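You operate a simulated robot arm through the tools that you are given. There is no shell and no other tool. Be economical: measure what you need, move in short steps, check, and stop when the job is done.

Carry out the task below with a simulated robot arm. There is one attempt and no reset: what you move stays moved.

TASK
Put the wooden stick on the aisle side of the island top. Then open the baking drawer, put the orange scoop in the inside of the baking drawer and shut the drawer again. Then put one of the white filter boxes from the wooden worktop on the green board. Then fetch the pear juice carton from the wooden worktop and set it in the cream soup bowl. Then put the drip cup in the sink. The order counts. Set down upright: white filter box, drip cup.
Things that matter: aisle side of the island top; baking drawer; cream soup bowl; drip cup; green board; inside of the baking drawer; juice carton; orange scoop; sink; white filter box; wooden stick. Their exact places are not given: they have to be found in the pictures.

Only the result counts: the job must be done as asked and must still hold three seconds after the hand-in. Knocking over, shifting, dropping, spilling or breaking anything else fails it.

THE ROBOT
A 6-joint arm with a two-finger parallel gripper on a trunk, on a base that drives. Base frame: it is fixed to the floor where the robot stands at the start and does not move with it; the origin is under the middle of the robot, x ahead of it, y to its left, z up. Readings come in mm, rad, newtons and seconds.
With the tool pointing down near the work surface it reaches from about 480 to 880 mm from the robot's upright axis, wherever it stands. Its first joint turns from -2.007 to 2.007 rad. Places, roughly: aisle side of the island top [-1500, -1400, 900]; baking drawer [600, -800, 700]; cream soup bowl (15x13x7 cm) [600, -1900, 900]; drip cup (5x3x8 cm) [-300, -3400, 900]; green board (17x28x2 cm) [500, -1300, 900]; inside of the baking drawer [600, -800, 700]; juice carton [500, -2000, 1000]; orange scoop (19x7x6 cm) [500, -300, 900]; sink [-3100, -2200, 800]; white filter box [500, -500, 1000]; wooden stick (22x3x3 cm) [500, 100, 900]. Payload 4.2 kg.
Tool frame: the origin (TCP) lies between the finger pads and is the grasp point; the fingertips stand 23 mm ahead of it; z points along the fingers, y is the line along which they close. The gripper opens to 94 mm. The fingers are 38 mm wide and 10 mm thick; the gripper's body (54 by 96 mm) begins 39 mm behind the TCP.
Orientation is told as [roll, pitch, yaw] about the base's x, y, z axes, in that order, counted from this pose: with the fingers straight down and closing along the base's y, the tool's x points along the base's -x, its y along +y and its z along -z.

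THE INTERFACE
- The arm moves only by the tool servo_tool. Its argument "deltas" is a list of rows, each a list of 3 entries, a list of its own where there are three numbers: the shift along the base's x, y, z in m, then the turn, a rotation vector about the base's x, y, z in rad, then the finger opening in m, from 0 to 0.094. In form: [[[x, y, z], [ax, ay, az], jaw], ...]. A call has 1 to 8 rows; each row shifts and turns the commanded pose from where the row before left it. Each row takes 0.2 s and may step no farther than 50 mm and 0.15 rad from the row before; otherwise, or with a gripper value out of range, the whole call is refused. A pose out of reach is approached as far as the arm can. The call stops where the force on the tool passes 40 N (or 10 N more than at its start, if that is more) or the arm is blocked; 0.2 s more then pass. Each finger travels about 108 mm/s and halts on what it meets, pressing with about 27 N; the grip force reading is that of the motor and also rises with nothing between the fingers. The clock runs only during rows and for 0.2 s after the last one: add rows that do not move to give the fingers time. The reply holds the time, the measured pose of the TCP, the force on the tool along the base axes, the opening and the grip force, in the units named above and with some noise, with the torque about the TCP (base axes, N m) and any sound that the robot's microphone picked up, and new pictures: "pictures" is both (left out), scene, wrist or none.
- Cameras (640 x 400 px; columns grow to the right, rows downward): "scene" is now at [196.7, 124.4, 1365.7]; the picture's right is [-0.78, -0.62, 0.00], its down [-0.35, 0.44, -0.83] and it looks along [0.51, -0.65, -0.56] (base axes); focal length 225 px, centre (320, 200). "wrist" rides on the gripper at [87, 16, -74] in the tool frame; the picture's right is [-0.18, 0.98, 0.00], its down [-0.58, -0.11, -0.81] and it looks along [-0.79, -0.15, 0.59] (tool axes); focal length 243 px, centre (320, 200).
- raise_lower(by): slides the trunk up (or, below 0, down) by that many mm; the arm and the scene camera ride with it, the base frame stays. It gives what a move gives, with no picture.
- drive_base(legs): drives the robot by 1 to 6 legs, each [ahead, turn to the left] in mm and rad, along the robot's own axes; the way and the turn of a leg run together, so that a leg with both is an arc; at most 1500 mm and 3.142 rad a leg. The arm and the cameras ride along, it lands a little off, and it stops where it bumps. It gives what a move gives, and a new picture of the scene camera.
- pan_tilt(pan, tilt): turns the head with the scene camera to pan (to the left, within 1.396 rad either way) and tilt (down, from -0.506 to 1.204), counted from straight ahead of the robot. It gives what a move gives, and a new picture of the scene camera.
- locate(camera, pixels): there is no depth. For up to 12 entries [column, row, z] of the newest picture of that camera ("zoom" is the newest enlarged one), the place [x, y] in the base frame at which the ray of that pixel passes the height z, good to about 2 mm, but the place of the scene camera against the robot may be out by one fixed shift of up to 25 mm in any direction. The clock stands still meanwhile.
- enlarge(camera, box): a new picture of the part [left, top, right, bottom] of that camera's present view, enlarged. The clock stands still meanwhile.
- close_job(): hands the job in; it is judged then, once.

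Go step by step. Measure first, check grasps and placings, and put right what went wrong. The budget is 124 turns and 260 pictures, counting those below and the enlarged ones. Unless the task says otherwise, let go and move clear before handing in.

The tools are called after "Request:" by a JSON object that holds its "api" and its "payload". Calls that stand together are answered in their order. servo_tool: Moves the arm, as the interface text tells. Its arguments: {"type":"object","properties":{"deltas":{"type":"array","items":{"type":"array"}},"pictures":{"type":"string","enum":["both","scene","wrist","none"]}},"required":["deltas"]} The other tools are called the same way: raise_lower (by) slides the trunk up or down; drive_base (legs) drives the base; pan_tilt (pan, tilt) turns the head that bears the scene camera; locate (camera, pixels) gives the place at which the rays of pixels pass given heights; enlarge (camera, box) takes an enlarged picture of a part of a camera's view; close_job () hands the job in.

At the start:

```text
time: 0.0
position: [254.7, -433.6, 1210.9]
tcp_rot: [-0.002, -0.001, -0.001]
ft_force: [0.5, 0.1, 0.1]
torque: [-0.03, 0.02, -0.01]
finger_gap: 94.1
finger_force: 0.1
trunk travel left (down, up): [-700.0, 290.0]
robot x, y, heading: [2.5, 0.4, -0.004]
head pan, tilt: [-0.901, 0.595]
```

scene: 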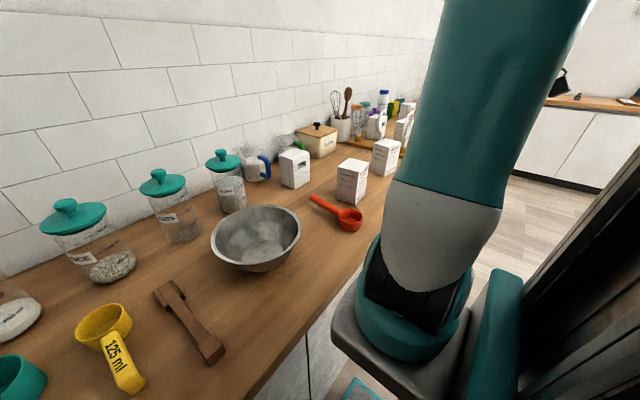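
wrist: 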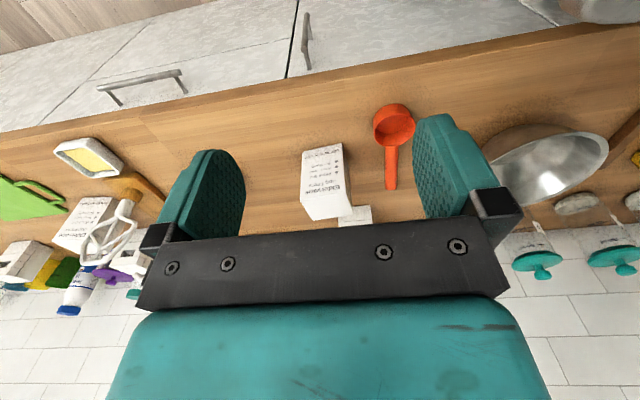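

The stick lies at about (190,320) in the scene picture, and the scoop at (340,212). I'll locate the stick and scoop first, and look at them enlarged.

Request:
{"api": "locate", "payload": {"camera": "scene", "pixels": [[168, 290, 900], [212, 355, 900], [190, 322, 900], [316, 200, 900], [348, 218, 900], [352, 200, 900], [384, 170, 900], [295, 185, 900], [257, 265, 900], [300, 335, 900]]}}

Request:
{"api": "enlarge", "payload": {"camera": "scene", "box": [130, 240, 290, 400]}}

Request:
{"api": "enlarge", "payload": {"camera": "scene", "box": [270, 80, 430, 240]}}

```text
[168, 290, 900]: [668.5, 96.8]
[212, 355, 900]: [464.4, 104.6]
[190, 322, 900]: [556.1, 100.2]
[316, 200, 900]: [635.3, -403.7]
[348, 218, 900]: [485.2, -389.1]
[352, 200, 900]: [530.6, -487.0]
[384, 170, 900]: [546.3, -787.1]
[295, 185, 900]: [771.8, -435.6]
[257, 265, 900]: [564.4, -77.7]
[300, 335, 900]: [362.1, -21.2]
```

```text
2.50 times, centred on (210, 320) of scene
```

zoom: 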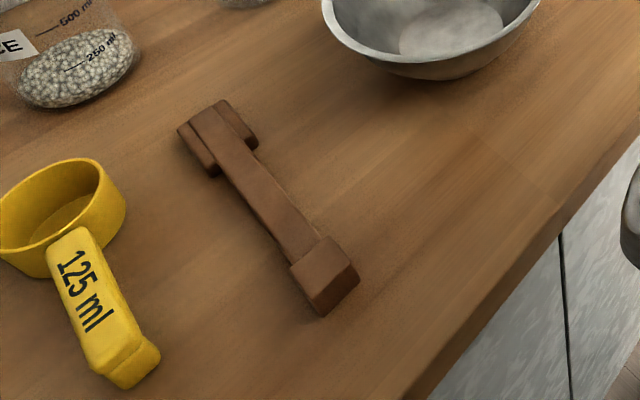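

```text
2.50 times, centred on (350, 160) of scene
```

zoom: 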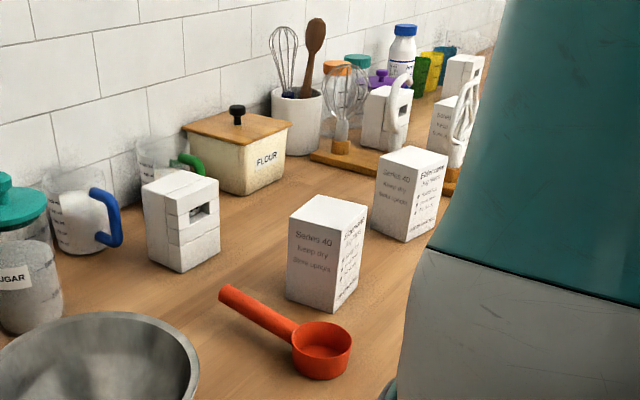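

The stick lies along x near y≈100, with its middle at about x=565. I'll bring the tool above it and check with the wrist camera.

Request:
{"api": "servo_tool", "payload": {"deltas": [[[0.02, 0.041, 0], [0, 0, 0], 0.094], [[0.02, 0.041, 0], [0, 0, 0], 0.094], [[0.02, 0.041, 0], [0, 0, 0], 0.094], [[0.02, 0.041, 0], [0, 0, 0], 0.094], [[0.02, 0.041, 0], [0, 0, 0], 0.094], [[0.02, 0.041, 0], [0, 0, 0], 0.094], [[0.02, 0.041, 0], [0, 0, 0], 0.094], [[0.02, 0.041, 0], [0, 0, 0], 0.094]], "pictures": "none"}}

Request:
{"api": "servo_tool", "payload": {"deltas": [[[0.02, 0.041, 0], [0, 0, 0], 0.094], [[0.02, 0.041, 0], [0, 0, 0], 0.094], [[0.02, 0.041, 0], [0, 0, 0], 0.094], [[0.02, 0.041, 0], [0, 0, 0], 0.094], [[0.02, 0.041, -0.01], [0, 0, 0], 0.094], [[0.02, 0, -0.04], [0, 0, 0], 0.094], [[0.02, 0, -0.04], [0, 0, 0], 0.094], [[0, 0, 0], [0, 0, 0], 0.094]], "pictures": "wrist"}}

```text
time: 1.8
position: [457.7, -160.0, 1194.7]
tcp_rot: [-0.001, -0.002, -0.004]
ft_force: [-0.8, 0.3, -0.3]
torque: [0.02, -0.02, -0.01]
finger_gap: 93.9
finger_force: 0.0
out of reach, approached as far as the arm can: row 3, 4, 5, 6, 7
trunk travel left (down, up): [-700.0, 290.0]
robot x, y, heading: [-0.2, 2.9, -0.002]
head pan, tilt: [-0.901, 0.595]
```

```text
time: 3.6
position: [599.4, 46.5, 1105.8]
tcp_rot: [0.0, -0.002, -0.003]
ft_force: [0.5, -0.6, 0.1]
torque: [0.02, 0.02, -0.01]
finger_gap: 94.3
finger_force: 0.0
trunk travel left (down, up): [-700.0, 290.0]
robot x, y, heading: [-2.5, 1.5, 0.002]
head pan, tilt: [-0.901, 0.595]
```

wrist: 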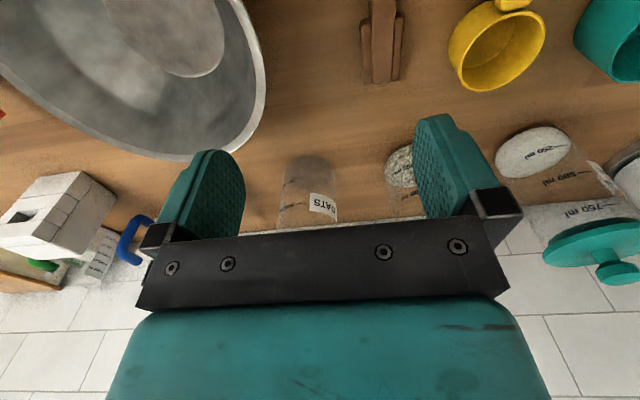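

The stick's far end is in the wrist view at about (380,60). I'll locate it and move back along x to see all of it.

Request:
{"api": "locate", "payload": {"camera": "wrist", "pixels": [[381, 82, 900], [382, 10, 930], [360, 82, 900], [402, 80, 900]]}}

Request:
{"api": "servo_tool", "payload": {"deltas": [[[-0.05, 0.02, 0], [0, 0, 0], 0.094], [[-0.04, 0.02, 0], [0, 0, 0], 0.094], [[-0.04, 0.01, 0], [0, 0, 0], 0.094], [[0, 0, 0], [0, 0, 0], 0.094]], "pictures": "wrist"}}

```text
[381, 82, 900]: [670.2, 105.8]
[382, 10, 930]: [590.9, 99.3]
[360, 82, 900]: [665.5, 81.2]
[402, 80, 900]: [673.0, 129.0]
```

```text
refused: row 1 steps farther than a row can; nothing moved
```

Row 1 was over the 50 mm limit, so I'll repeat with smaller rows.

Request:
{"api": "servo_tool", "payload": {"deltas": [[[-0.04, 0.02, 0], [0, 0, 0], 0.094], [[-0.04, 0.02, 0], [0, 0, 0], 0.094], [[-0.04, 0.01, 0], [0, 0, 0], 0.094], [[0, 0, 0], [0, 0, 0], 0.094]], "pictures": "wrist"}}

```text
time: 4.6
position: [478.9, 93.7, 1103.8]
tcp_rot: [0.0, 0.0, -0.003]
ft_force: [0.1, -0.7, -0.5]
torque: [-0.01, 0.03, 0.02]
finger_gap: 94.1
finger_force: 0.1
trunk travel left (down, up): [-700.0, 290.0]
robot x, y, heading: [-0.7, 0.4, 0.0]
head pan, tilt: [-0.901, 0.595]
```

wrist: 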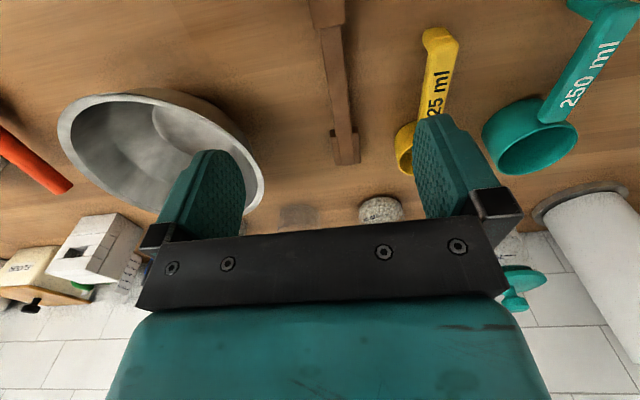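

The whole stick shows now, from (325,0) to (345,163). I'll compare the far-end place with the earlier view to get the worktop height.

Request:
{"api": "locate", "payload": {"camera": "wrist", "pixels": [[346, 164, 900], [346, 164, 880], [346, 164, 920], [336, 90, 910], [327, 26, 920], [336, 90, 900], [358, 164, 900], [334, 165, 900]]}}

Request:
{"api": "enlarge", "payload": {"camera": "wrist", "box": [240, 0, 440, 200]}}

```text
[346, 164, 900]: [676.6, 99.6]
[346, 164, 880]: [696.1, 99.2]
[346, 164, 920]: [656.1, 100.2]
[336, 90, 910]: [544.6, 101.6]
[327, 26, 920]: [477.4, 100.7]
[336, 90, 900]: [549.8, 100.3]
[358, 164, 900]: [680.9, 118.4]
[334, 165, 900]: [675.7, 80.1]
```

```text
2.00 times, centred on (340, 100) of wrist
```

zoom: 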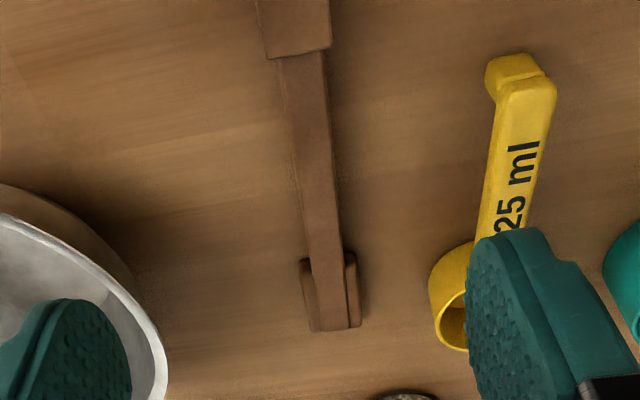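

Request:
{"api": "locate", "payload": {"camera": "wrist", "pixels": [[264, 185, 970], [250, 140, 970], [400, 165, 905], [400, 140, 950], [422, 60, 920]]}}

Request:
{"api": "servo_tool", "payload": {"deltas": [[[0.04, 0.004, 0], [0, 0, 0], 0.06], [[0.042, 0.004, 0], [0, 0, 0], 0.06], [[0, 0, -0.04], [0, 0, 0], 0.06], [[0, 0, -0.04], [0, 0, 0], 0.06], [[0, 0, 0], [0, 0, 0], 0.06]], "pictures": "wrist"}}

```text
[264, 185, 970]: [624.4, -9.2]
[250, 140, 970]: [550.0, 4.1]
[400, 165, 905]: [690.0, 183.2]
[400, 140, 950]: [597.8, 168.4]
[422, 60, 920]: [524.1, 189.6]
```

```text
time: 5.8
position: [559.9, 103.1, 1024.1]
tcp_rot: [-0.001, -0.002, -0.002]
ft_force: [-0.7, 0.2, -0.3]
torque: [-0.02, 0.0, 0.02]
finger_gap: 59.8
finger_force: 0.1
trunk travel left (down, up): [-700.0, 290.0]
robot x, y, heading: [-0.2, -1.4, -0.002]
head pan, tilt: [-0.901, 0.595]
```

wrist: 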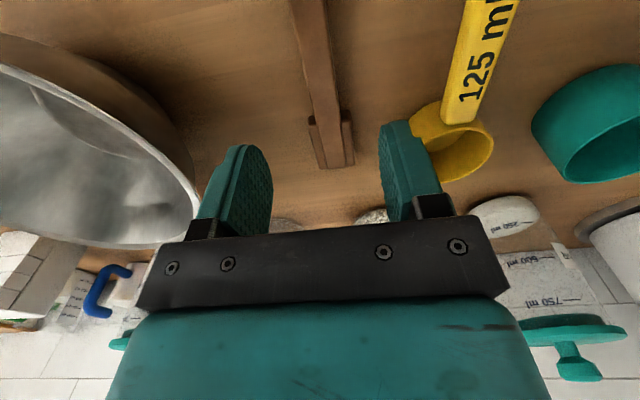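

The stick stays centred between the fingers, so I'll descend to about 930.

Request:
{"api": "servo_tool", "payload": {"deltas": [[[0, -0.002, -0.04], [0, 0, 0], 0.06], [[0, 0, -0.03], [0, 0, 0], 0.06], [[0, 0, -0.015], [0, 0, 0], 0.06], [[0, 0, -0.008], [0, 0, 0], 0.06], [[0, 0, 0], [0, 0, 0], 0.06]], "pictures": "wrist"}}

```text
time: 7.0
position: [560.3, 101.3, 932.5]
tcp_rot: [0.0, 0.0, 0.0]
ft_force: [-0.5, -0.8, -0.3]
torque: [0.01, 0.0, 0.02]
finger_gap: 60.0
finger_force: 0.0
trunk travel left (down, up): [-700.0, 290.0]
robot x, y, heading: [-1.9, 2.6, 0.002]
head pan, tilt: [-0.901, 0.595]
```

wrist: 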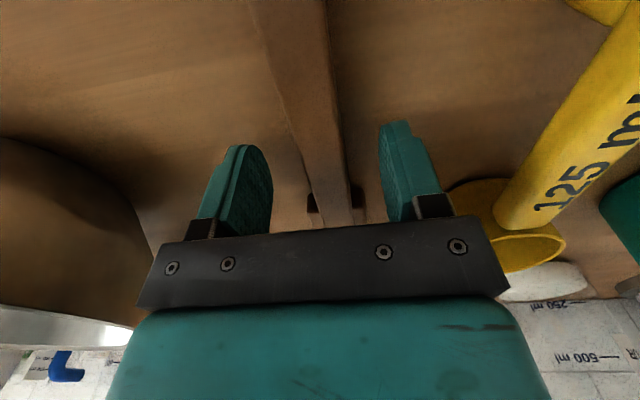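

No contact yet and the stick is centred, so I'll go down a few mm and close.

Request:
{"api": "servo_tool", "payload": {"deltas": [[[0, 0, -0.006], [0, 0, 0], 0.06], [[0, 0, 0], [0, 0, 0], 0.0], [[0, 0, 0], [0, 0, 0], 0.0], [[0, 0, 0], [0, 0, 0], 0.0]], "pictures": "wrist"}}

```text
time: 8.0
position: [560.7, 100.8, 925.7]
tcp_rot: [0.0, -0.001, 0.001]
ft_force: [-0.5, -1.1, 0.2]
torque: [0.04, -0.05, -0.07]
finger_gap: 21.6
finger_force: 26.9
trunk travel left (down, up): [-700.0, 290.0]
robot x, y, heading: [3.1, 3.7, 0.003]
head pan, tilt: [-0.901, 0.595]
```

wrist: 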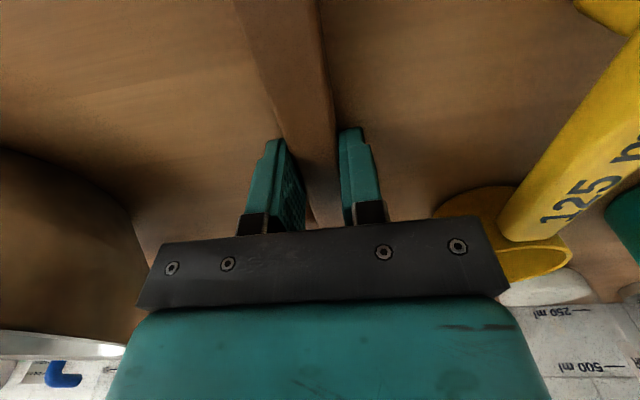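

The stick is gripped (gap 21.6 mm). I'll lift and draw back.

Request:
{"api": "servo_tool", "payload": {"deltas": [[[0, 0, 0.04], [0, 0, 0], 0.0], [[0, 0, 0.05], [0, 0, 0], 0.0], [[0, 0, 0.05], [0, 0, 0], 0.0], [[0, 0, 0.05], [0, 0, 0], 0.0], [[-0.02, -0.02, 0.04], [0, 0, 0], 0.0], [[-0.03, -0.03, 0], [0, 0, 0], 0.0], [[-0.03, -0.03, 0], [0, 0, 0], 0.0], [[0, 0, 0], [0, 0, 0], 0.0]], "pictures": "wrist"}}

Request:
{"api": "pan_tilt", "payload": {"pan": -1.39, "tilt": 0.3}}

```text
time: 9.8
position: [480.2, 24.1, 1157.3]
tcp_rot: [0.0, 0.0, 0.0]
ft_force: [0.5, -0.2, -0.8]
torque: [0.02, -0.03, 0.0]
finger_gap: 21.3
finger_force: 26.9
trunk travel left (down, up): [-700.0, 290.0]
robot x, y, heading: [1.0, -1.1, -0.003]
head pan, tilt: [-0.901, 0.595]
```

wrist: 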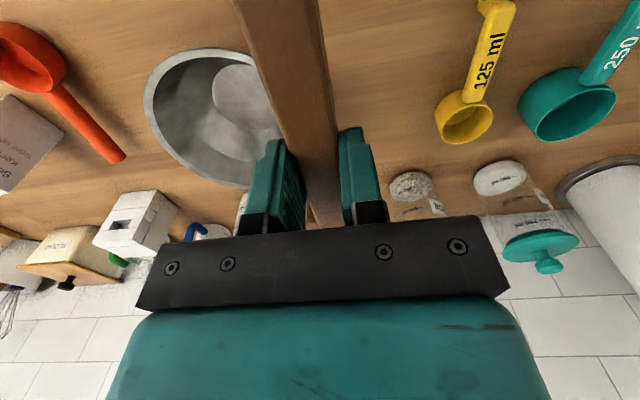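

```text
time: 10.7
position: [480.1, 23.6, 1156.1]
tcp_rot: [0.0, -0.001, 0.0]
ft_force: [0.8, -0.6, -0.8]
torque: [-0.02, 0.0, -0.03]
finger_gap: 21.3
finger_force: 26.9
trunk travel left (down, up): [-700.0, 290.0]
robot x, y, heading: [0.2, 3.9, -0.002]
head pan, tilt: [-1.389, 0.3]
```

scene: 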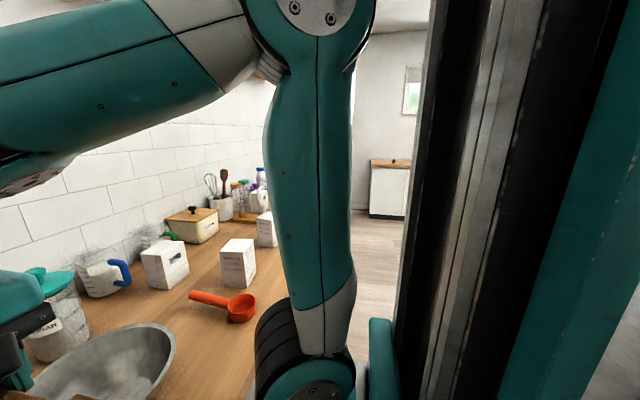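

The column hides the view to the rear. I'll back up a little and turn right to see the island.

Request:
{"api": "drive_base", "payload": {"legs": [[-200, 0], [0, -1.57]]}}

Request:
{"api": "pan_tilt", "payload": {"pan": -0.7, "tilt": 0.4}}

Request:
{"api": "pan_tilt", "payload": {"pan": 0.5, "tilt": 0.4}}

```text
time: 15.0
position: [44.0, -411.8, 1155.7]
tcp_rot: [-0.011, 0.001, -1.106]
ft_force: [1.2, 0.2, 0.2]
torque: [-0.03, 0.08, 0.04]
finger_gap: 21.3
finger_force: 26.8
trunk travel left (down, up): [-700.0, 290.0]
robot x, y, heading: [-202.1, 3.8, -1.106]
head pan, tilt: [-1.389, 0.3]
stopped in leg 2: the robot was blocked; the commanded pose is now the measured one
```

scene: 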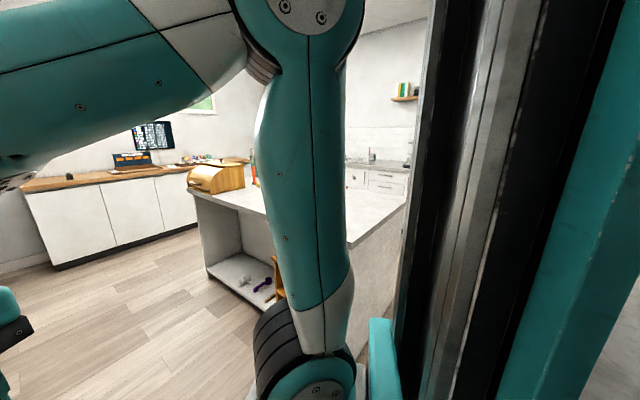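

```text
time: 16.1
position: [39.3, -415.4, 1157.3]
tcp_rot: [-0.007, 0.002, -1.108]
ft_force: [-0.8, -0.5, -1.0]
torque: [0.02, 0.04, -0.04]
finger_gap: 21.2
finger_force: 27.1
trunk travel left (down, up): [-700.0, 290.0]
robot x, y, heading: [-201.8, 1.4, -1.111]
head pan, tilt: [-0.7, 0.4]
```

scene: 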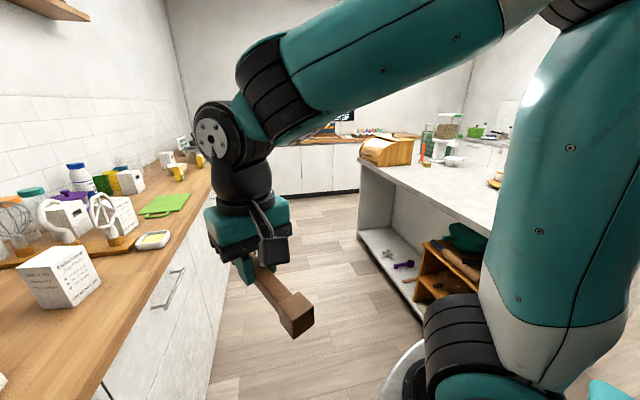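

```text
time: 17.4
position: [40.9, -414.9, 1157.2]
tcp_rot: [-0.006, -0.001, -1.108]
ft_force: [-0.2, -0.4, -0.5]
torque: [-0.02, -0.04, 0.03]
finger_gap: 21.5
finger_force: 27.1
trunk travel left (down, up): [-700.0, 290.0]
robot x, y, heading: [-204.8, 3.1, -1.111]
head pan, tilt: [0.499, 0.4]
```

scene: 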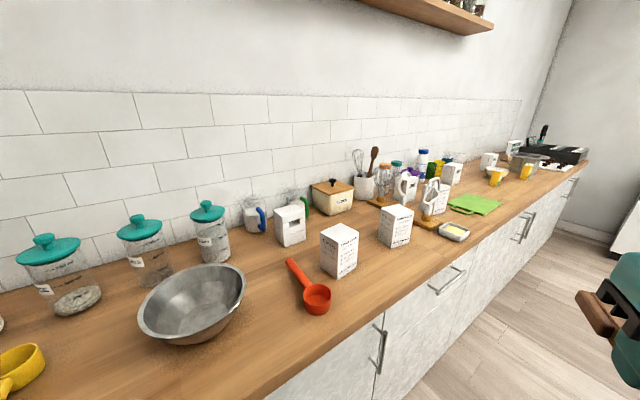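

The turn was blocked at heading −1.11. I'll look right and down to find what is close.

Request:
{"api": "pan_tilt", "payload": {"pan": -1.0, "tilt": 0.8}}

Request:
{"api": "pan_tilt", "payload": {"pan": 1.39, "tilt": 0.7}}

Request:
{"api": "pan_tilt", "payload": {"pan": 0.3, "tilt": 1.2}}

```text
time: 19.1
position: [41.4, -414.2, 1156.0]
tcp_rot: [-0.006, 0.0, -1.109]
ft_force: [0.3, 0.0, 0.3]
torque: [0.01, 0.01, -0.01]
finger_gap: 21.1
finger_force: 27.2
trunk travel left (down, up): [-700.0, 290.0]
robot x, y, heading: [-203.0, 2.1, -1.108]
head pan, tilt: [-1.0, 0.799]
```

scene: 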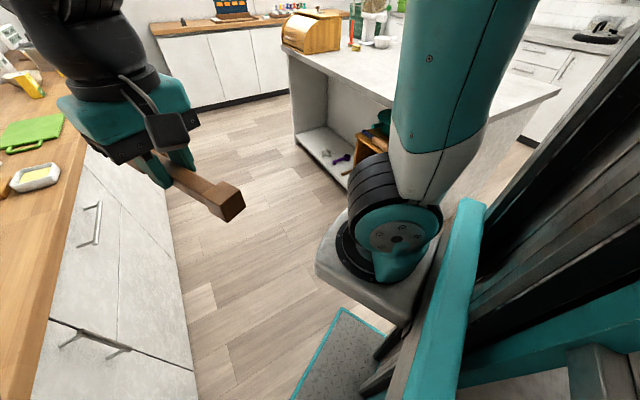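

```text
time: 21.2
position: [39.8, -413.7, 1155.1]
tcp_rot: [-0.007, 0.001, -1.108]
ft_force: [-0.8, 0.0, -0.1]
torque: [-0.01, -0.02, 0.01]
finger_gap: 21.4
finger_force: 27.7
trunk travel left (down, up): [-700.0, 290.0]
robot x, y, heading: [-207.1, 0.8, -1.111]
head pan, tilt: [1.389, 0.7]
```

scene: 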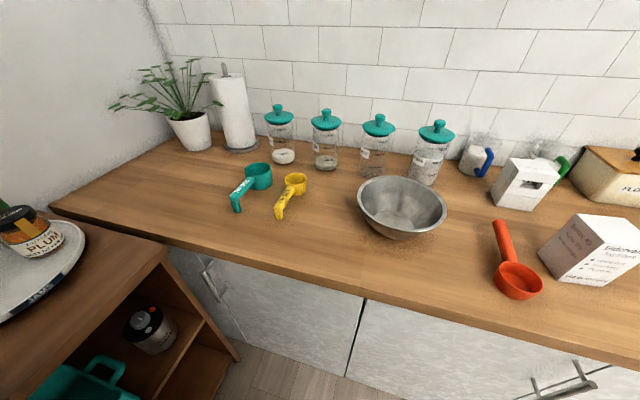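

```text
time: 22.6
position: [38.9, -412.9, 1155.8]
tcp_rot: [-0.008, -0.001, -1.108]
ft_force: [0.1, -0.8, -0.4]
torque: [0.01, 0.02, 0.0]
finger_gap: 21.3
finger_force: 27.0
trunk travel left (down, up): [-700.0, 290.0]
robot x, y, heading: [-205.1, 0.1, -1.106]
head pan, tilt: [0.3, 1.201]
```

scene: 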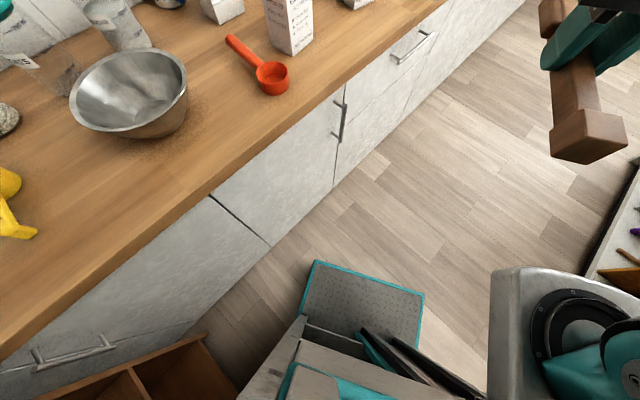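

A wooden shelf unit stands just behind the robot's rear. I'll measure the base plate, cabinet line and floor clearances.

Request:
{"api": "locate", "payload": {"camera": "scene", "pixels": [[315, 262, 150], [423, 292, 150], [270, 246, 0], [400, 112, 0], [340, 100, 700], [200, 335, 500], [440, 30, 700], [602, 262, 0], [270, 80, 905]]}}

Request:
{"api": "pan_tilt", "payload": {"pan": -0.9, "tilt": 0.6}}

```text
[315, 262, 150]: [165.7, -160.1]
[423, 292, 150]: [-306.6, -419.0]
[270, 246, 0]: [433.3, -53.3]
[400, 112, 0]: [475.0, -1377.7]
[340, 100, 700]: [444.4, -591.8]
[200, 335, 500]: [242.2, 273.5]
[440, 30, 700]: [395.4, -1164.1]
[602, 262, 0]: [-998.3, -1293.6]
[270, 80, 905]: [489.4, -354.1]
```

```text
time: 24.0
position: [40.2, -414.3, 1155.5]
tcp_rot: [-0.008, 0.001, -1.107]
ft_force: [0.0, -0.3, 0.1]
torque: [0.0, 0.01, 0.03]
finger_gap: 21.3
finger_force: 27.0
trunk travel left (down, up): [-700.0, 290.0]
robot x, y, heading: [-207.2, -2.5, -1.106]
head pan, tilt: [-0.901, 0.6]
```

scene: 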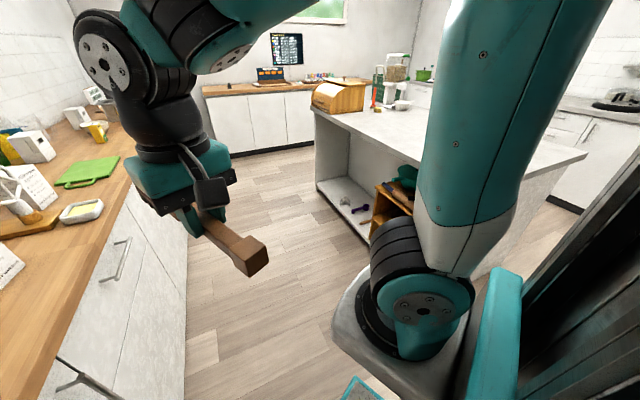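

Request:
{"api": "locate", "payload": {"camera": "scene", "pixels": [[314, 109, 900], [587, 153, 900], [318, 186, 0], [405, 105, 900], [560, 160, 900], [320, 88, 900], [412, 93, 900], [232, 156, 0]]}}

Request:
{"api": "enlarge", "payload": {"camera": "scene", "box": [300, 50, 600, 240]}}

```text
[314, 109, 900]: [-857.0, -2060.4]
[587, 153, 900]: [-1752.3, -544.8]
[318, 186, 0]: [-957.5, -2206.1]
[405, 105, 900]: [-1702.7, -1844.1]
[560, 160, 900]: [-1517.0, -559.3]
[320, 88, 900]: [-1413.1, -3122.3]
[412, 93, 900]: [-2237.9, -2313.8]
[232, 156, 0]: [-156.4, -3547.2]
```

```text
2.11 times, centred on (450, 145) of scene
```

zoom: 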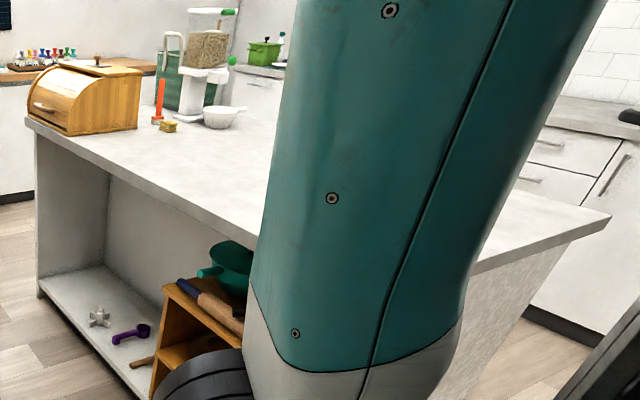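

The island top spans roughly x −1750…−860, y −2060…−550, so the place near (−1500,−1400) is reached from its far aisle. I'll drive ahead a bit, clear of the shelf behind, then turn towards −x and look.

Request:
{"api": "drive_base", "payload": {"legs": [[250, -0.2], [0, -1.5]]}}

Request:
{"api": "pan_tilt", "payload": {"pan": 0.1, "tilt": 0.5}}

Request:
{"api": "pan_tilt", "payload": {"pan": -0.9, "tilt": 0.5}}

```text
time: 29.5
position: [-555.1, -423.1, 1156.0]
tcp_rot: [-0.009, 0.001, -2.807]
ft_force: [0.5, 0.0, 0.0]
torque: [-0.01, 0.0, 0.0]
finger_gap: 21.2
finger_force: 26.7
trunk travel left (down, up): [-700.0, 290.0]
robot x, y, heading: [-112.6, -234.9, -2.807]
head pan, tilt: [-0.901, 0.6]
```

scene: 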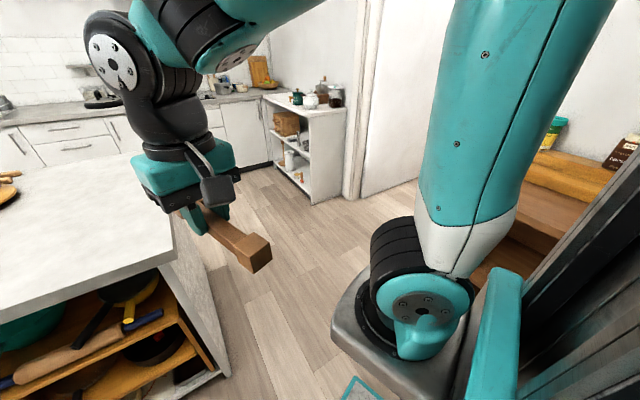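

```text
time: 30.7
position: [-556.3, -422.8, 1156.0]
tcp_rot: [-0.008, -0.001, -2.807]
ft_force: [-0.1, -0.4, -0.7]
torque: [-0.02, -0.03, 0.01]
finger_gap: 21.1
finger_force: 26.9
trunk travel left (down, up): [-700.0, 290.0]
robot x, y, heading: [-111.1, -235.2, -2.808]
head pan, tilt: [0.099, 0.499]
```

scene: 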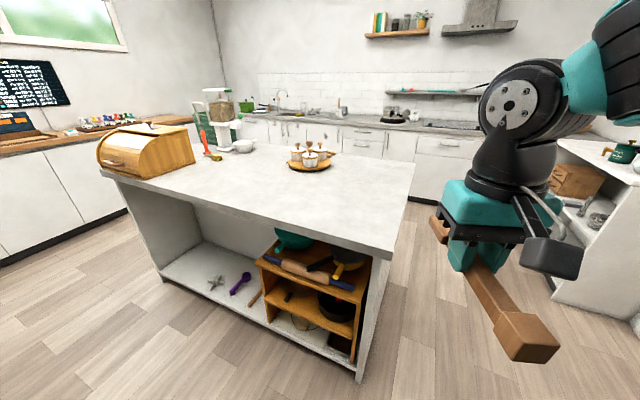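

```text
time: 32.0
position: [-555.9, -423.7, 1155.5]
tcp_rot: [-0.007, 0.001, -2.805]
ft_force: [1.3, -0.5, -1.3]
torque: [0.01, 0.0, 0.0]
finger_gap: 21.3
finger_force: 27.1
trunk travel left (down, up): [-700.0, 290.0]
robot x, y, heading: [-113.1, -235.6, -2.803]
head pan, tilt: [-0.901, 0.499]
```

scene: 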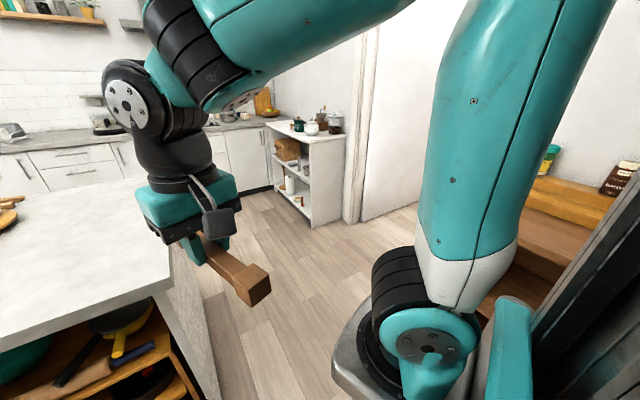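

The island top is visible with a bread box and a spice tray on it. I'll look again and measure corners and free floor.

Request:
{"api": "locate", "payload": {"camera": "scene", "pixels": [[170, 270, 900], [275, 130, 900], [311, 228, 0], [345, 148, 900], [275, 187, 0], [300, 210, 0], [362, 220, 0]]}}

Request:
{"api": "pan_tilt", "payload": {"pan": 0.1, "tilt": 0.5}}

Request:
{"api": "locate", "payload": {"camera": "scene", "pixels": [[100, 170, 900], [396, 254, 900], [416, 162, 900], [200, 125, 900], [311, 168, 900], [332, 158, 900], [288, 164, 900], [242, 150, 900], [412, 200, 0], [300, 140, 900], [210, 155, 900]]}}

Request:
{"api": "enlarge", "payload": {"camera": "scene", "box": [180, 60, 430, 220]}}

```text
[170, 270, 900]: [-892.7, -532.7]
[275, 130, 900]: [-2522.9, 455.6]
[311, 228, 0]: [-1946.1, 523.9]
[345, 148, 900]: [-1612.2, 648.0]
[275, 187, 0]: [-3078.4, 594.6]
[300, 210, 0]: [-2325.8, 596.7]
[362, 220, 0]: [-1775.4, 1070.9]
```

```text
time: 33.3
position: [-556.1, -421.2, 1155.3]
tcp_rot: [-0.008, 0.0, -2.806]
ft_force: [0.2, 1.2, -1.6]
torque: [0.03, 0.02, -0.01]
finger_gap: 21.3
finger_force: 27.0
trunk travel left (down, up): [-700.0, 290.0]
robot x, y, heading: [-113.1, -238.0, -2.804]
head pan, tilt: [0.099, 0.499]
```

scene: 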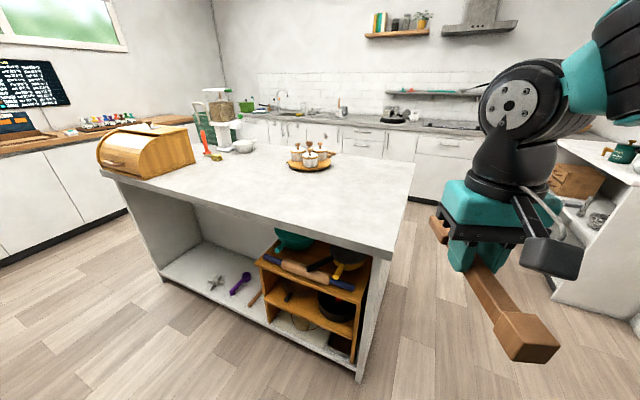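

```text
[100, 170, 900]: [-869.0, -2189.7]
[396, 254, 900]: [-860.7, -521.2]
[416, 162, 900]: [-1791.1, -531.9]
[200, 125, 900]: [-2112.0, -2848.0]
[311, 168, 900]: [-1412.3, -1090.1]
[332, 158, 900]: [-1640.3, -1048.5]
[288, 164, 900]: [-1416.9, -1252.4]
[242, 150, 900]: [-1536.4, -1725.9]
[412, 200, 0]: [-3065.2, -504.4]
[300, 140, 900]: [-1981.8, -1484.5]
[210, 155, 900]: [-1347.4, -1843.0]
```

```text
2.50 times, centred on (305, 140) of scene
```

zoom: 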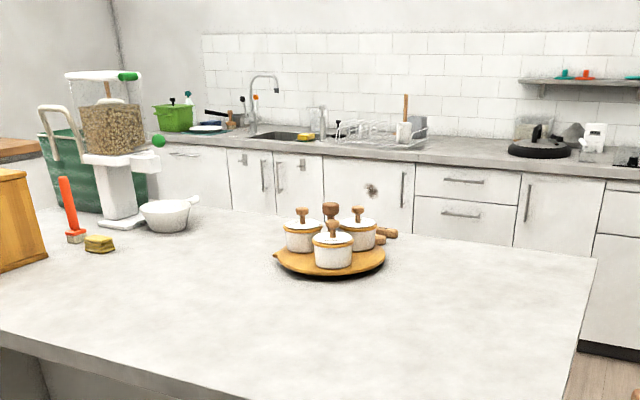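

Free area lies between the tray (about y −1250) and the bowl (about y −1700), in the far half of the top. I'll drive round the near end of the island into the far aisle.

Request:
{"api": "drive_base", "payload": {"legs": [[0, -0.398], [1400, 0]]}}

Request:
{"api": "pan_tilt", "payload": {"pan": 0.5, "tilt": 0.6}}

```text
time: 41.4
position: [-1981.3, -174.6, 1154.8]
tcp_rot: [-0.01, 0.0, 3.1]
ft_force: [-0.5, -0.2, -0.5]
torque: [0.0, 0.05, 0.0]
finger_gap: 21.3
finger_force: 27.6
trunk travel left (down, up): [-700.0, 290.0]
robot x, y, heading: [-1500.1, -167.2, 3.101]
head pan, tilt: [0.099, 0.499]
```

scene: 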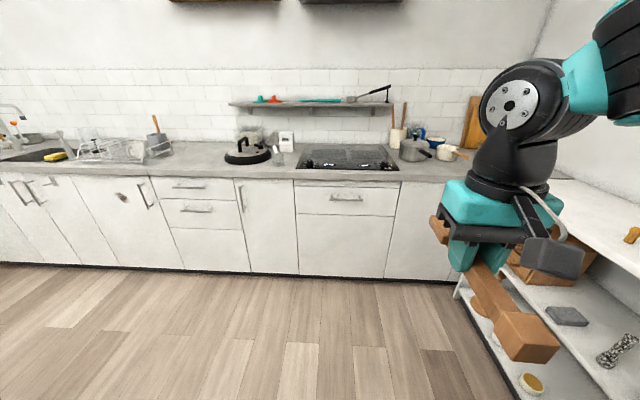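

```text
time: 42.3
position: [-1980.0, -174.4, 1154.4]
tcp_rot: [-0.008, 0.0, 3.099]
ft_force: [-0.3, 0.0, -0.9]
torque: [0.0, 0.02, 0.0]
finger_gap: 21.4
finger_force: 27.2
trunk travel left (down, up): [-700.0, 290.0]
robot x, y, heading: [-1499.3, -165.3, 3.101]
head pan, tilt: [0.499, 0.6]
```

scene: 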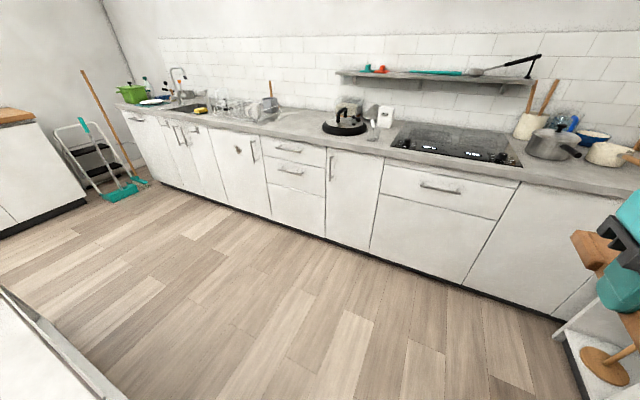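

Request:
{"api": "locate", "payload": {"camera": "scene", "pixels": [[350, 245, 0], [350, 160, 900], [560, 315, 0], [185, 108, 890], [205, 112, 890], [1, 288, 900], [125, 398, 900], [575, 345, 0]]}}

Request:
{"api": "drive_base", "payload": {"legs": [[810, 0], [0, 1.61]]}}

```text
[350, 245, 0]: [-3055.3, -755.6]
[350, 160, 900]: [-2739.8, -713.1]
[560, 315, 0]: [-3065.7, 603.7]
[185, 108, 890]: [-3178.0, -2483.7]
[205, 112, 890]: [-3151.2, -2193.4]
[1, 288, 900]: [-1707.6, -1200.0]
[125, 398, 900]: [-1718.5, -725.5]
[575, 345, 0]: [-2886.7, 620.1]
```

```text
time: 50.5
position: [-2283.1, -610.2, 1155.1]
tcp_rot: [-0.008, 0.001, -1.57]
ft_force: [-0.2, -0.8, -0.4]
torque: [-0.03, 0.01, -0.02]
finger_gap: 21.3
finger_force: 26.6
trunk travel left (down, up): [-700.0, 290.0]
robot x, y, heading: [-2316.2, -126.6, -1.568]
head pan, tilt: [0.499, 0.6]
```

scene: 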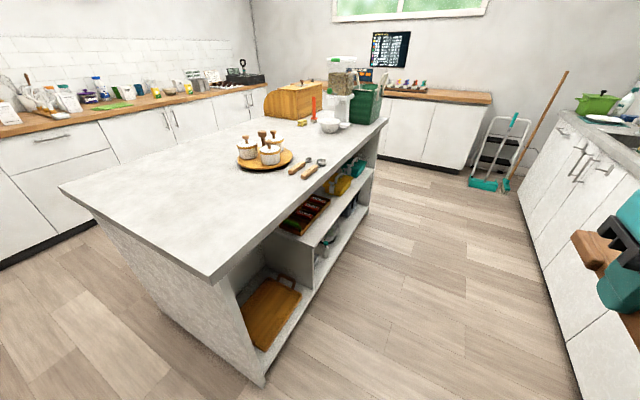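

The far side of the top shows the tray and two wooden-handled utensils near (305,170). I'll locate these and the top's corner, then drive on.

Request:
{"api": "locate", "payload": {"camera": "scene", "pixels": [[212, 282, 900], [60, 186, 900], [386, 121, 900], [292, 172, 900], [307, 176, 900], [323, 160, 900], [265, 165, 900], [328, 131, 900], [345, 126, 900], [290, 158, 900]]}}

Request:
{"api": "enlarge", "payload": {"camera": "scene", "box": [220, 60, 400, 200]}}

Request:
{"api": "drive_base", "payload": {"legs": [[1250, 0]]}}

```text
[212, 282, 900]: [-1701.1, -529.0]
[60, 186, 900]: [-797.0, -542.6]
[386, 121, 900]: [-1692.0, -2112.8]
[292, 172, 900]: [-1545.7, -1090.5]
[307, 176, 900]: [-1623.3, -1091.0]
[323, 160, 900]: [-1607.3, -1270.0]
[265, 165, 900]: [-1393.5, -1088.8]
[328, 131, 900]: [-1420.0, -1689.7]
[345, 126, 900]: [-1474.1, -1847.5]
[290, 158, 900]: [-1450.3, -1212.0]
```

```text
2.86 times, centred on (310, 130) of scene
```

zoom: 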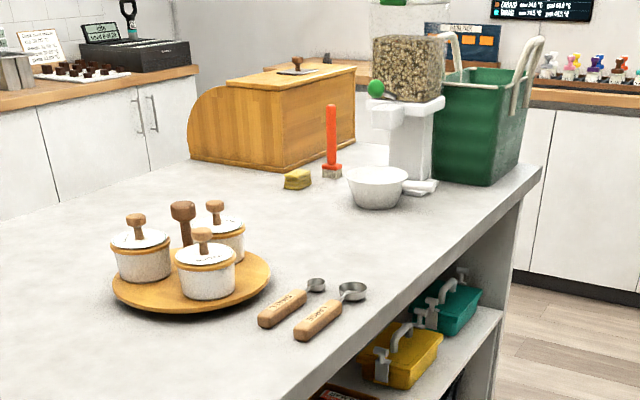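

```text
time: 56.9
position: [-2288.4, -1877.8, 1156.5]
tcp_rot: [-0.009, 0.001, -1.576]
ft_force: [0.2, -0.6, -0.5]
torque: [-0.02, 0.01, -0.02]
finger_gap: 21.4
finger_force: 26.6
trunk travel left (down, up): [-700.0, 290.0]
robot x, y, heading: [-2316.8, -1397.4, -1.572]
head pan, tilt: [0.499, 0.6]
```

scene: 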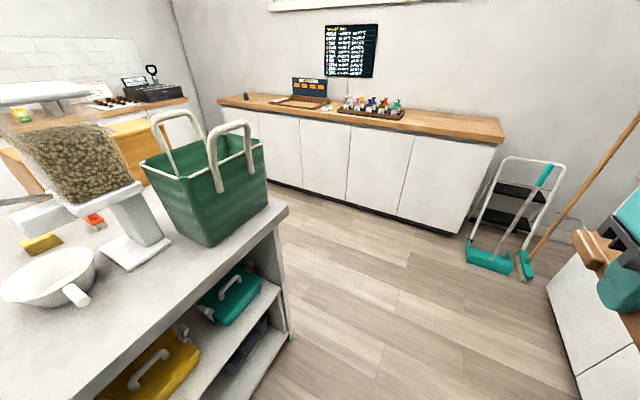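

The way is clear; I'll turn left to face the island.

Request:
{"api": "drive_base", "payload": {"legs": [[40, 0], [0, 1.572]]}}

Request:
{"api": "pan_tilt", "payload": {"pan": 0.0, "tilt": 0.7}}

```text
time: 61.6
position: [-1836.5, -1411.0, 1155.2]
tcp_rot: [-0.009, 0.0, -0.006]
ft_force: [0.9, 1.0, 0.3]
torque: [0.0, -0.02, -0.01]
finger_gap: 21.3
finger_force: 26.8
trunk travel left (down, up): [-700.0, 290.0]
robot x, y, heading: [-2317.8, -1436.3, -0.009]
head pan, tilt: [0.499, 0.6]
```

scene: 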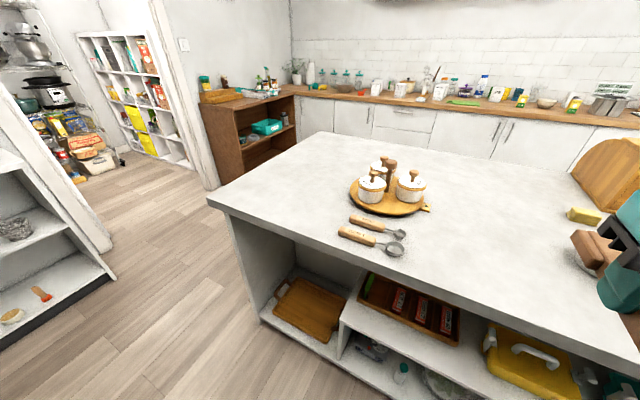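

```text
time: 62.6
position: [-1836.2, -1410.4, 1154.9]
tcp_rot: [-0.009, -0.001, -0.005]
ft_force: [1.1, -0.1, -0.8]
torque: [0.0, -0.02, 0.01]
finger_gap: 21.0
finger_force: 27.0
trunk travel left (down, up): [-700.0, 290.0]
robot x, y, heading: [-2313.1, -1437.8, -0.005]
head pan, tilt: [0.0, 0.7]
```

scene: 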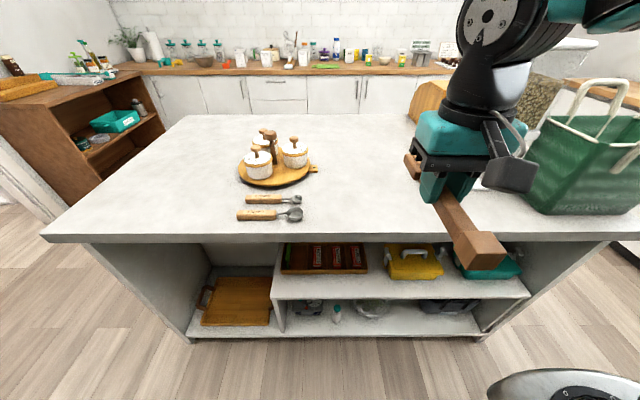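

Clear space on the top lies around pixels (350–420, 180–220). I'll measure.

Request:
{"api": "locate", "payload": {"camera": "scene", "pixels": [[300, 214, 915], [315, 170, 915], [300, 234, 915], [370, 190, 915], [380, 234, 915], [190, 115, 915], [400, 150, 915], [540, 190, 915], [302, 232, 900], [45, 236, 900]]}}

Request:
{"api": "servo_tool", "payload": {"deltas": [[[0.04, 0, 0], [0, 0, 0], 0.0], [[0.05, 0, 0], [0, 0, 0], 0.0], [[0.05, 0, 0], [0, 0, 0], 0.0], [[0.05, 0, 0], [0, 0, 0], 0.0], [[0.05, 0, -0.0], [0, 0, 0], 0.0], [[0.04, 0, -0.02], [0, 0, 0], 0.0], [[0, 0, -0.04], [0, 0, 0], 0.0], [[0, 0, 0], [0, 0, 0], 0.0]], "pictures": "both"}}

```text
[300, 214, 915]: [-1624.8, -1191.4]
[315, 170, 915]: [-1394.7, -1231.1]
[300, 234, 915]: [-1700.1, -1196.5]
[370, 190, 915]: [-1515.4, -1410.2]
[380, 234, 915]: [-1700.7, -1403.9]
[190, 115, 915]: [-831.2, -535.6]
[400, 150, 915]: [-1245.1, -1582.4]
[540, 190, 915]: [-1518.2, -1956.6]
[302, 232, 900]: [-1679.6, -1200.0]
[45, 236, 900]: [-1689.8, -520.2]
```

```text
time: 64.4
position: [-1557.0, -1412.4, 1095.9]
tcp_rot: [-0.01, 0.0, -0.006]
ft_force: [-0.1, 0.0, -0.5]
torque: [-0.02, -0.05, 0.01]
finger_gap: 21.4
finger_force: 26.9
trunk travel left (down, up): [-700.0, 290.0]
robot x, y, heading: [-2317.9, -1435.6, -0.011]
head pan, tilt: [0.0, 0.7]
```

scene: 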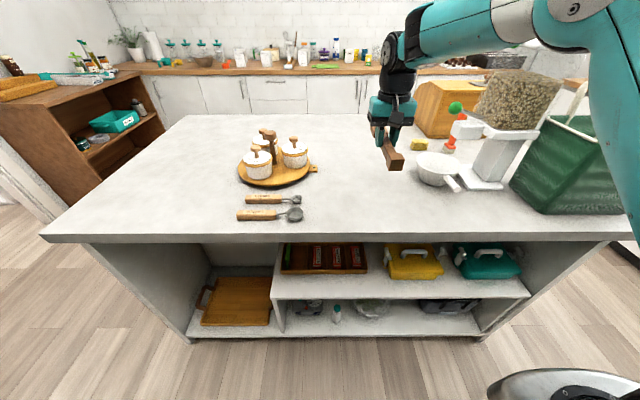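
wrist: 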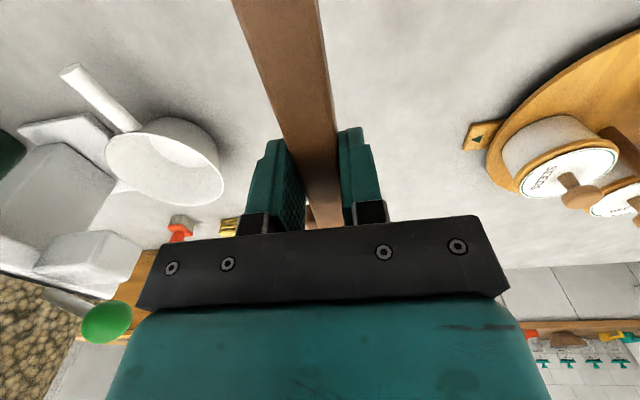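

The space below is free: bowl at left (165,160), tray at right (490,140). I'll descend to just above the top.

Request:
{"api": "locate", "payload": {"camera": "wrist", "pixels": [[222, 185, 975], [135, 128, 960], [465, 140, 930], [490, 170, 960]]}}

Request:
{"api": "servo_tool", "payload": {"deltas": [[[0.02, 0.0, -0.04], [0, 0, 0], 0.0], [[0, 0, -0.04], [0, 0, 0], 0.0], [[0, 0, -0.04], [0, 0, 0], 0.0], [[0, 0, -0.015], [0, 0, 0], 0.0], [[0, 0, -0.008], [0, 0, 0], 0.0], [[0, 0, 0], [0, 0, 0], 0.0]], "pictures": "both"}}

```text
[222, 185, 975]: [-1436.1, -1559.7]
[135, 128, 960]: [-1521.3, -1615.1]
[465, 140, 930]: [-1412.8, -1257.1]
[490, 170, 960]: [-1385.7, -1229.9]
```

```text
time: 65.8
position: [-1536.6, -1410.3, 951.8]
tcp_rot: [-0.009, -0.001, -0.005]
ft_force: [-0.3, -0.6, -0.9]
torque: [-0.03, 0.0, 0.03]
finger_gap: 21.3
finger_force: 27.1
trunk travel left (down, up): [-700.0, 290.0]
robot x, y, heading: [-2319.6, -1439.6, -0.003]
head pan, tilt: [0.0, 0.7]
```

scene: 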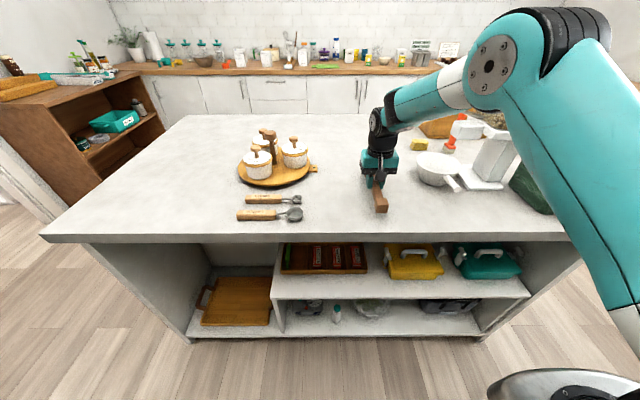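
wrist: 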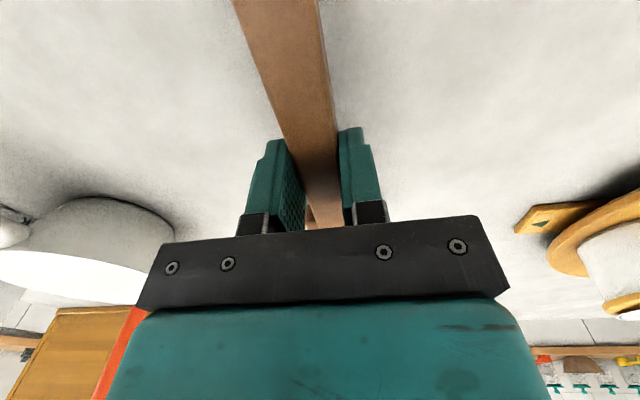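

Still no contact, so I'll lower in small steps.

Request:
{"api": "servo_tool", "payload": {"deltas": [[[0, 0, -0.004], [0, 0, 0], 0.0], [[0, 0, -0.004], [0, 0, 0], 0.0], [[0, 0, -0.003], [0, 0, 0], 0.0], [[0, 0, 0], [0, 0, 0], 0.0]], "pictures": "none"}}

Request:
{"api": "servo_tool", "payload": {"deltas": [[[0, 0, -0.003], [0, 0, 0], 0.0], [[0, 0, 0], [0, 0, 0], 0.0]], "pictures": "none"}}

Request:
{"api": "servo_tool", "payload": {"deltas": [[[0, 0, -0.003], [0, 0, 0], 0.0], [[0, 0, 0], [0, 0, 0], 0.0]], "pictures": "none"}}

```text
time: 66.8
position: [-1536.2, -1410.3, 941.8]
tcp_rot: [-0.009, 0.0, -0.005]
ft_force: [0.4, 0.5, -0.2]
torque: [-0.01, 0.0, 0.01]
finger_gap: 21.2
finger_force: 26.6
trunk travel left (down, up): [-700.0, 290.0]
robot x, y, heading: [-2316.0, -1439.1, -0.006]
head pan, tilt: [0.0, 0.7]
```

```text
time: 67.4
position: [-1536.6, -1411.4, 939.1]
tcp_rot: [-0.009, 0.001, -0.006]
ft_force: [-0.5, 0.4, -0.4]
torque: [0.01, 0.02, -0.01]
finger_gap: 21.3
finger_force: 27.2
trunk travel left (down, up): [-700.0, 290.0]
robot x, y, heading: [-2317.2, -1436.1, -0.01]
head pan, tilt: [0.0, 0.7]
```

```text
time: 68.0
position: [-1536.9, -1410.4, 936.5]
tcp_rot: [-0.009, -0.001, -0.008]
ft_force: [0.1, 0.7, -0.6]
torque: [0.0, 0.0, 0.03]
finger_gap: 21.4
finger_force: 27.1
trunk travel left (down, up): [-700.0, 290.0]
robot x, y, heading: [-2317.8, -1442.3, -0.008]
head pan, tilt: [0.0, 0.7]
```

Request:
{"api": "servo_tool", "payload": {"deltas": [[[0, 0, -0.003], [0, 0, 0], 0.0], [[0, 0, 0], [0, 0, 0], 0.0]], "pictures": "none"}}

Request:
{"api": "servo_tool", "payload": {"deltas": [[[0, 0, -0.003], [0, 0, 0], 0.0], [[0, 0, 0], [0, 0, 0], 0.0]], "pictures": "wrist"}}

```text
time: 68.6
position: [-1536.8, -1411.7, 932.3]
tcp_rot: [-0.008, 0.0, -0.006]
ft_force: [-0.3, -0.6, 0.2]
torque: [0.01, -0.01, -0.01]
finger_gap: 21.3
finger_force: 26.8
trunk travel left (down, up): [-700.0, 290.0]
robot x, y, heading: [-2318.3, -1437.3, -0.004]
head pan, tilt: [0.0, 0.7]
```

```text
time: 69.2
position: [-1536.7, -1411.0, 929.7]
tcp_rot: [-0.01, 0.0, -0.007]
ft_force: [1.0, 0.1, -0.9]
torque: [-0.02, -0.02, -0.03]
finger_gap: 21.2
finger_force: 26.5
trunk travel left (down, up): [-700.0, 290.0]
robot x, y, heading: [-2315.3, -1436.9, -0.007]
head pan, tilt: [0.0, 0.7]
```

wrist: 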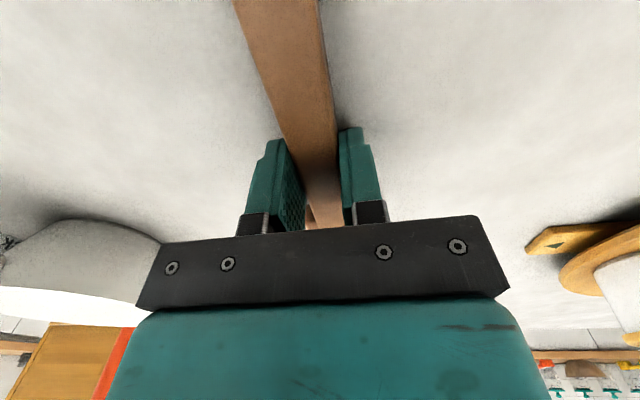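

Still no contact, so I'll keep lowering gently.

Request:
{"api": "servo_tool", "payload": {"deltas": [[[0, 0, -0.003], [0, 0, 0], 0.0], [[0, 0, 0], [0, 0, 0], 0.0]], "pictures": "none"}}

Request:
{"api": "servo_tool", "payload": {"deltas": [[[0, 0, -0.002], [0, 0, 0], 0.0], [[0, 0, 0], [0, 0, 0], 0.0]], "pictures": "none"}}

Request:
{"api": "servo_tool", "payload": {"deltas": [[[0, 0, -0.002], [0, 0, 0], 0.0], [[0, 0, 0], [0, 0, 0], 0.0]], "pictures": "scene"}}

```text
time: 69.8
position: [-1536.0, -1411.5, 926.4]
tcp_rot: [-0.009, 0.0, -0.007]
ft_force: [-0.7, 0.2, -0.6]
torque: [-0.02, 0.03, -0.01]
finger_gap: 21.3
finger_force: 27.6
trunk travel left (down, up): [-700.0, 290.0]
robot x, y, heading: [-2319.1, -1435.9, -0.002]
head pan, tilt: [0.0, 0.7]
```

```text
time: 70.4
position: [-1535.0, -1411.1, 926.3]
tcp_rot: [-0.008, -0.002, -0.005]
ft_force: [-3.1, -0.9, 12.9]
torque: [0.13, 0.76, 0.05]
finger_gap: 21.0
finger_force: 27.4
trunk travel left (down, up): [-700.0, 290.0]
robot x, y, heading: [-2318.9, -1437.4, -0.005]
head pan, tilt: [0.0, 0.7]
```

```text
time: 71.0
position: [-1535.9, -1410.0, 925.7]
tcp_rot: [-0.008, -0.003, -0.007]
ft_force: [-4.1, -1.1, 27.7]
torque: [0.06, 0.06, 0.07]
finger_gap: 21.5
finger_force: 26.7
trunk travel left (down, up): [-700.0, 290.0]
robot x, y, heading: [-2315.7, -1438.1, -0.009]
head pan, tilt: [0.0, 0.7]
```

scene: 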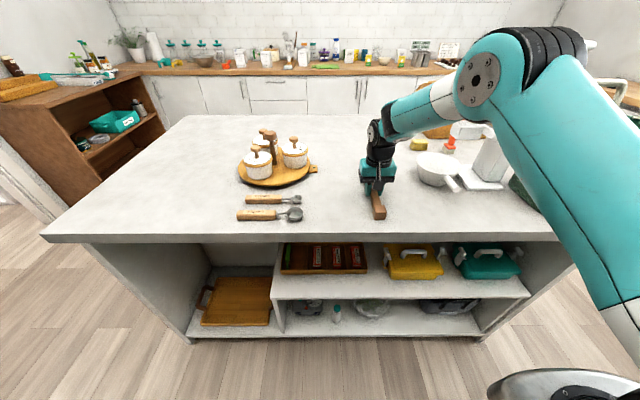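

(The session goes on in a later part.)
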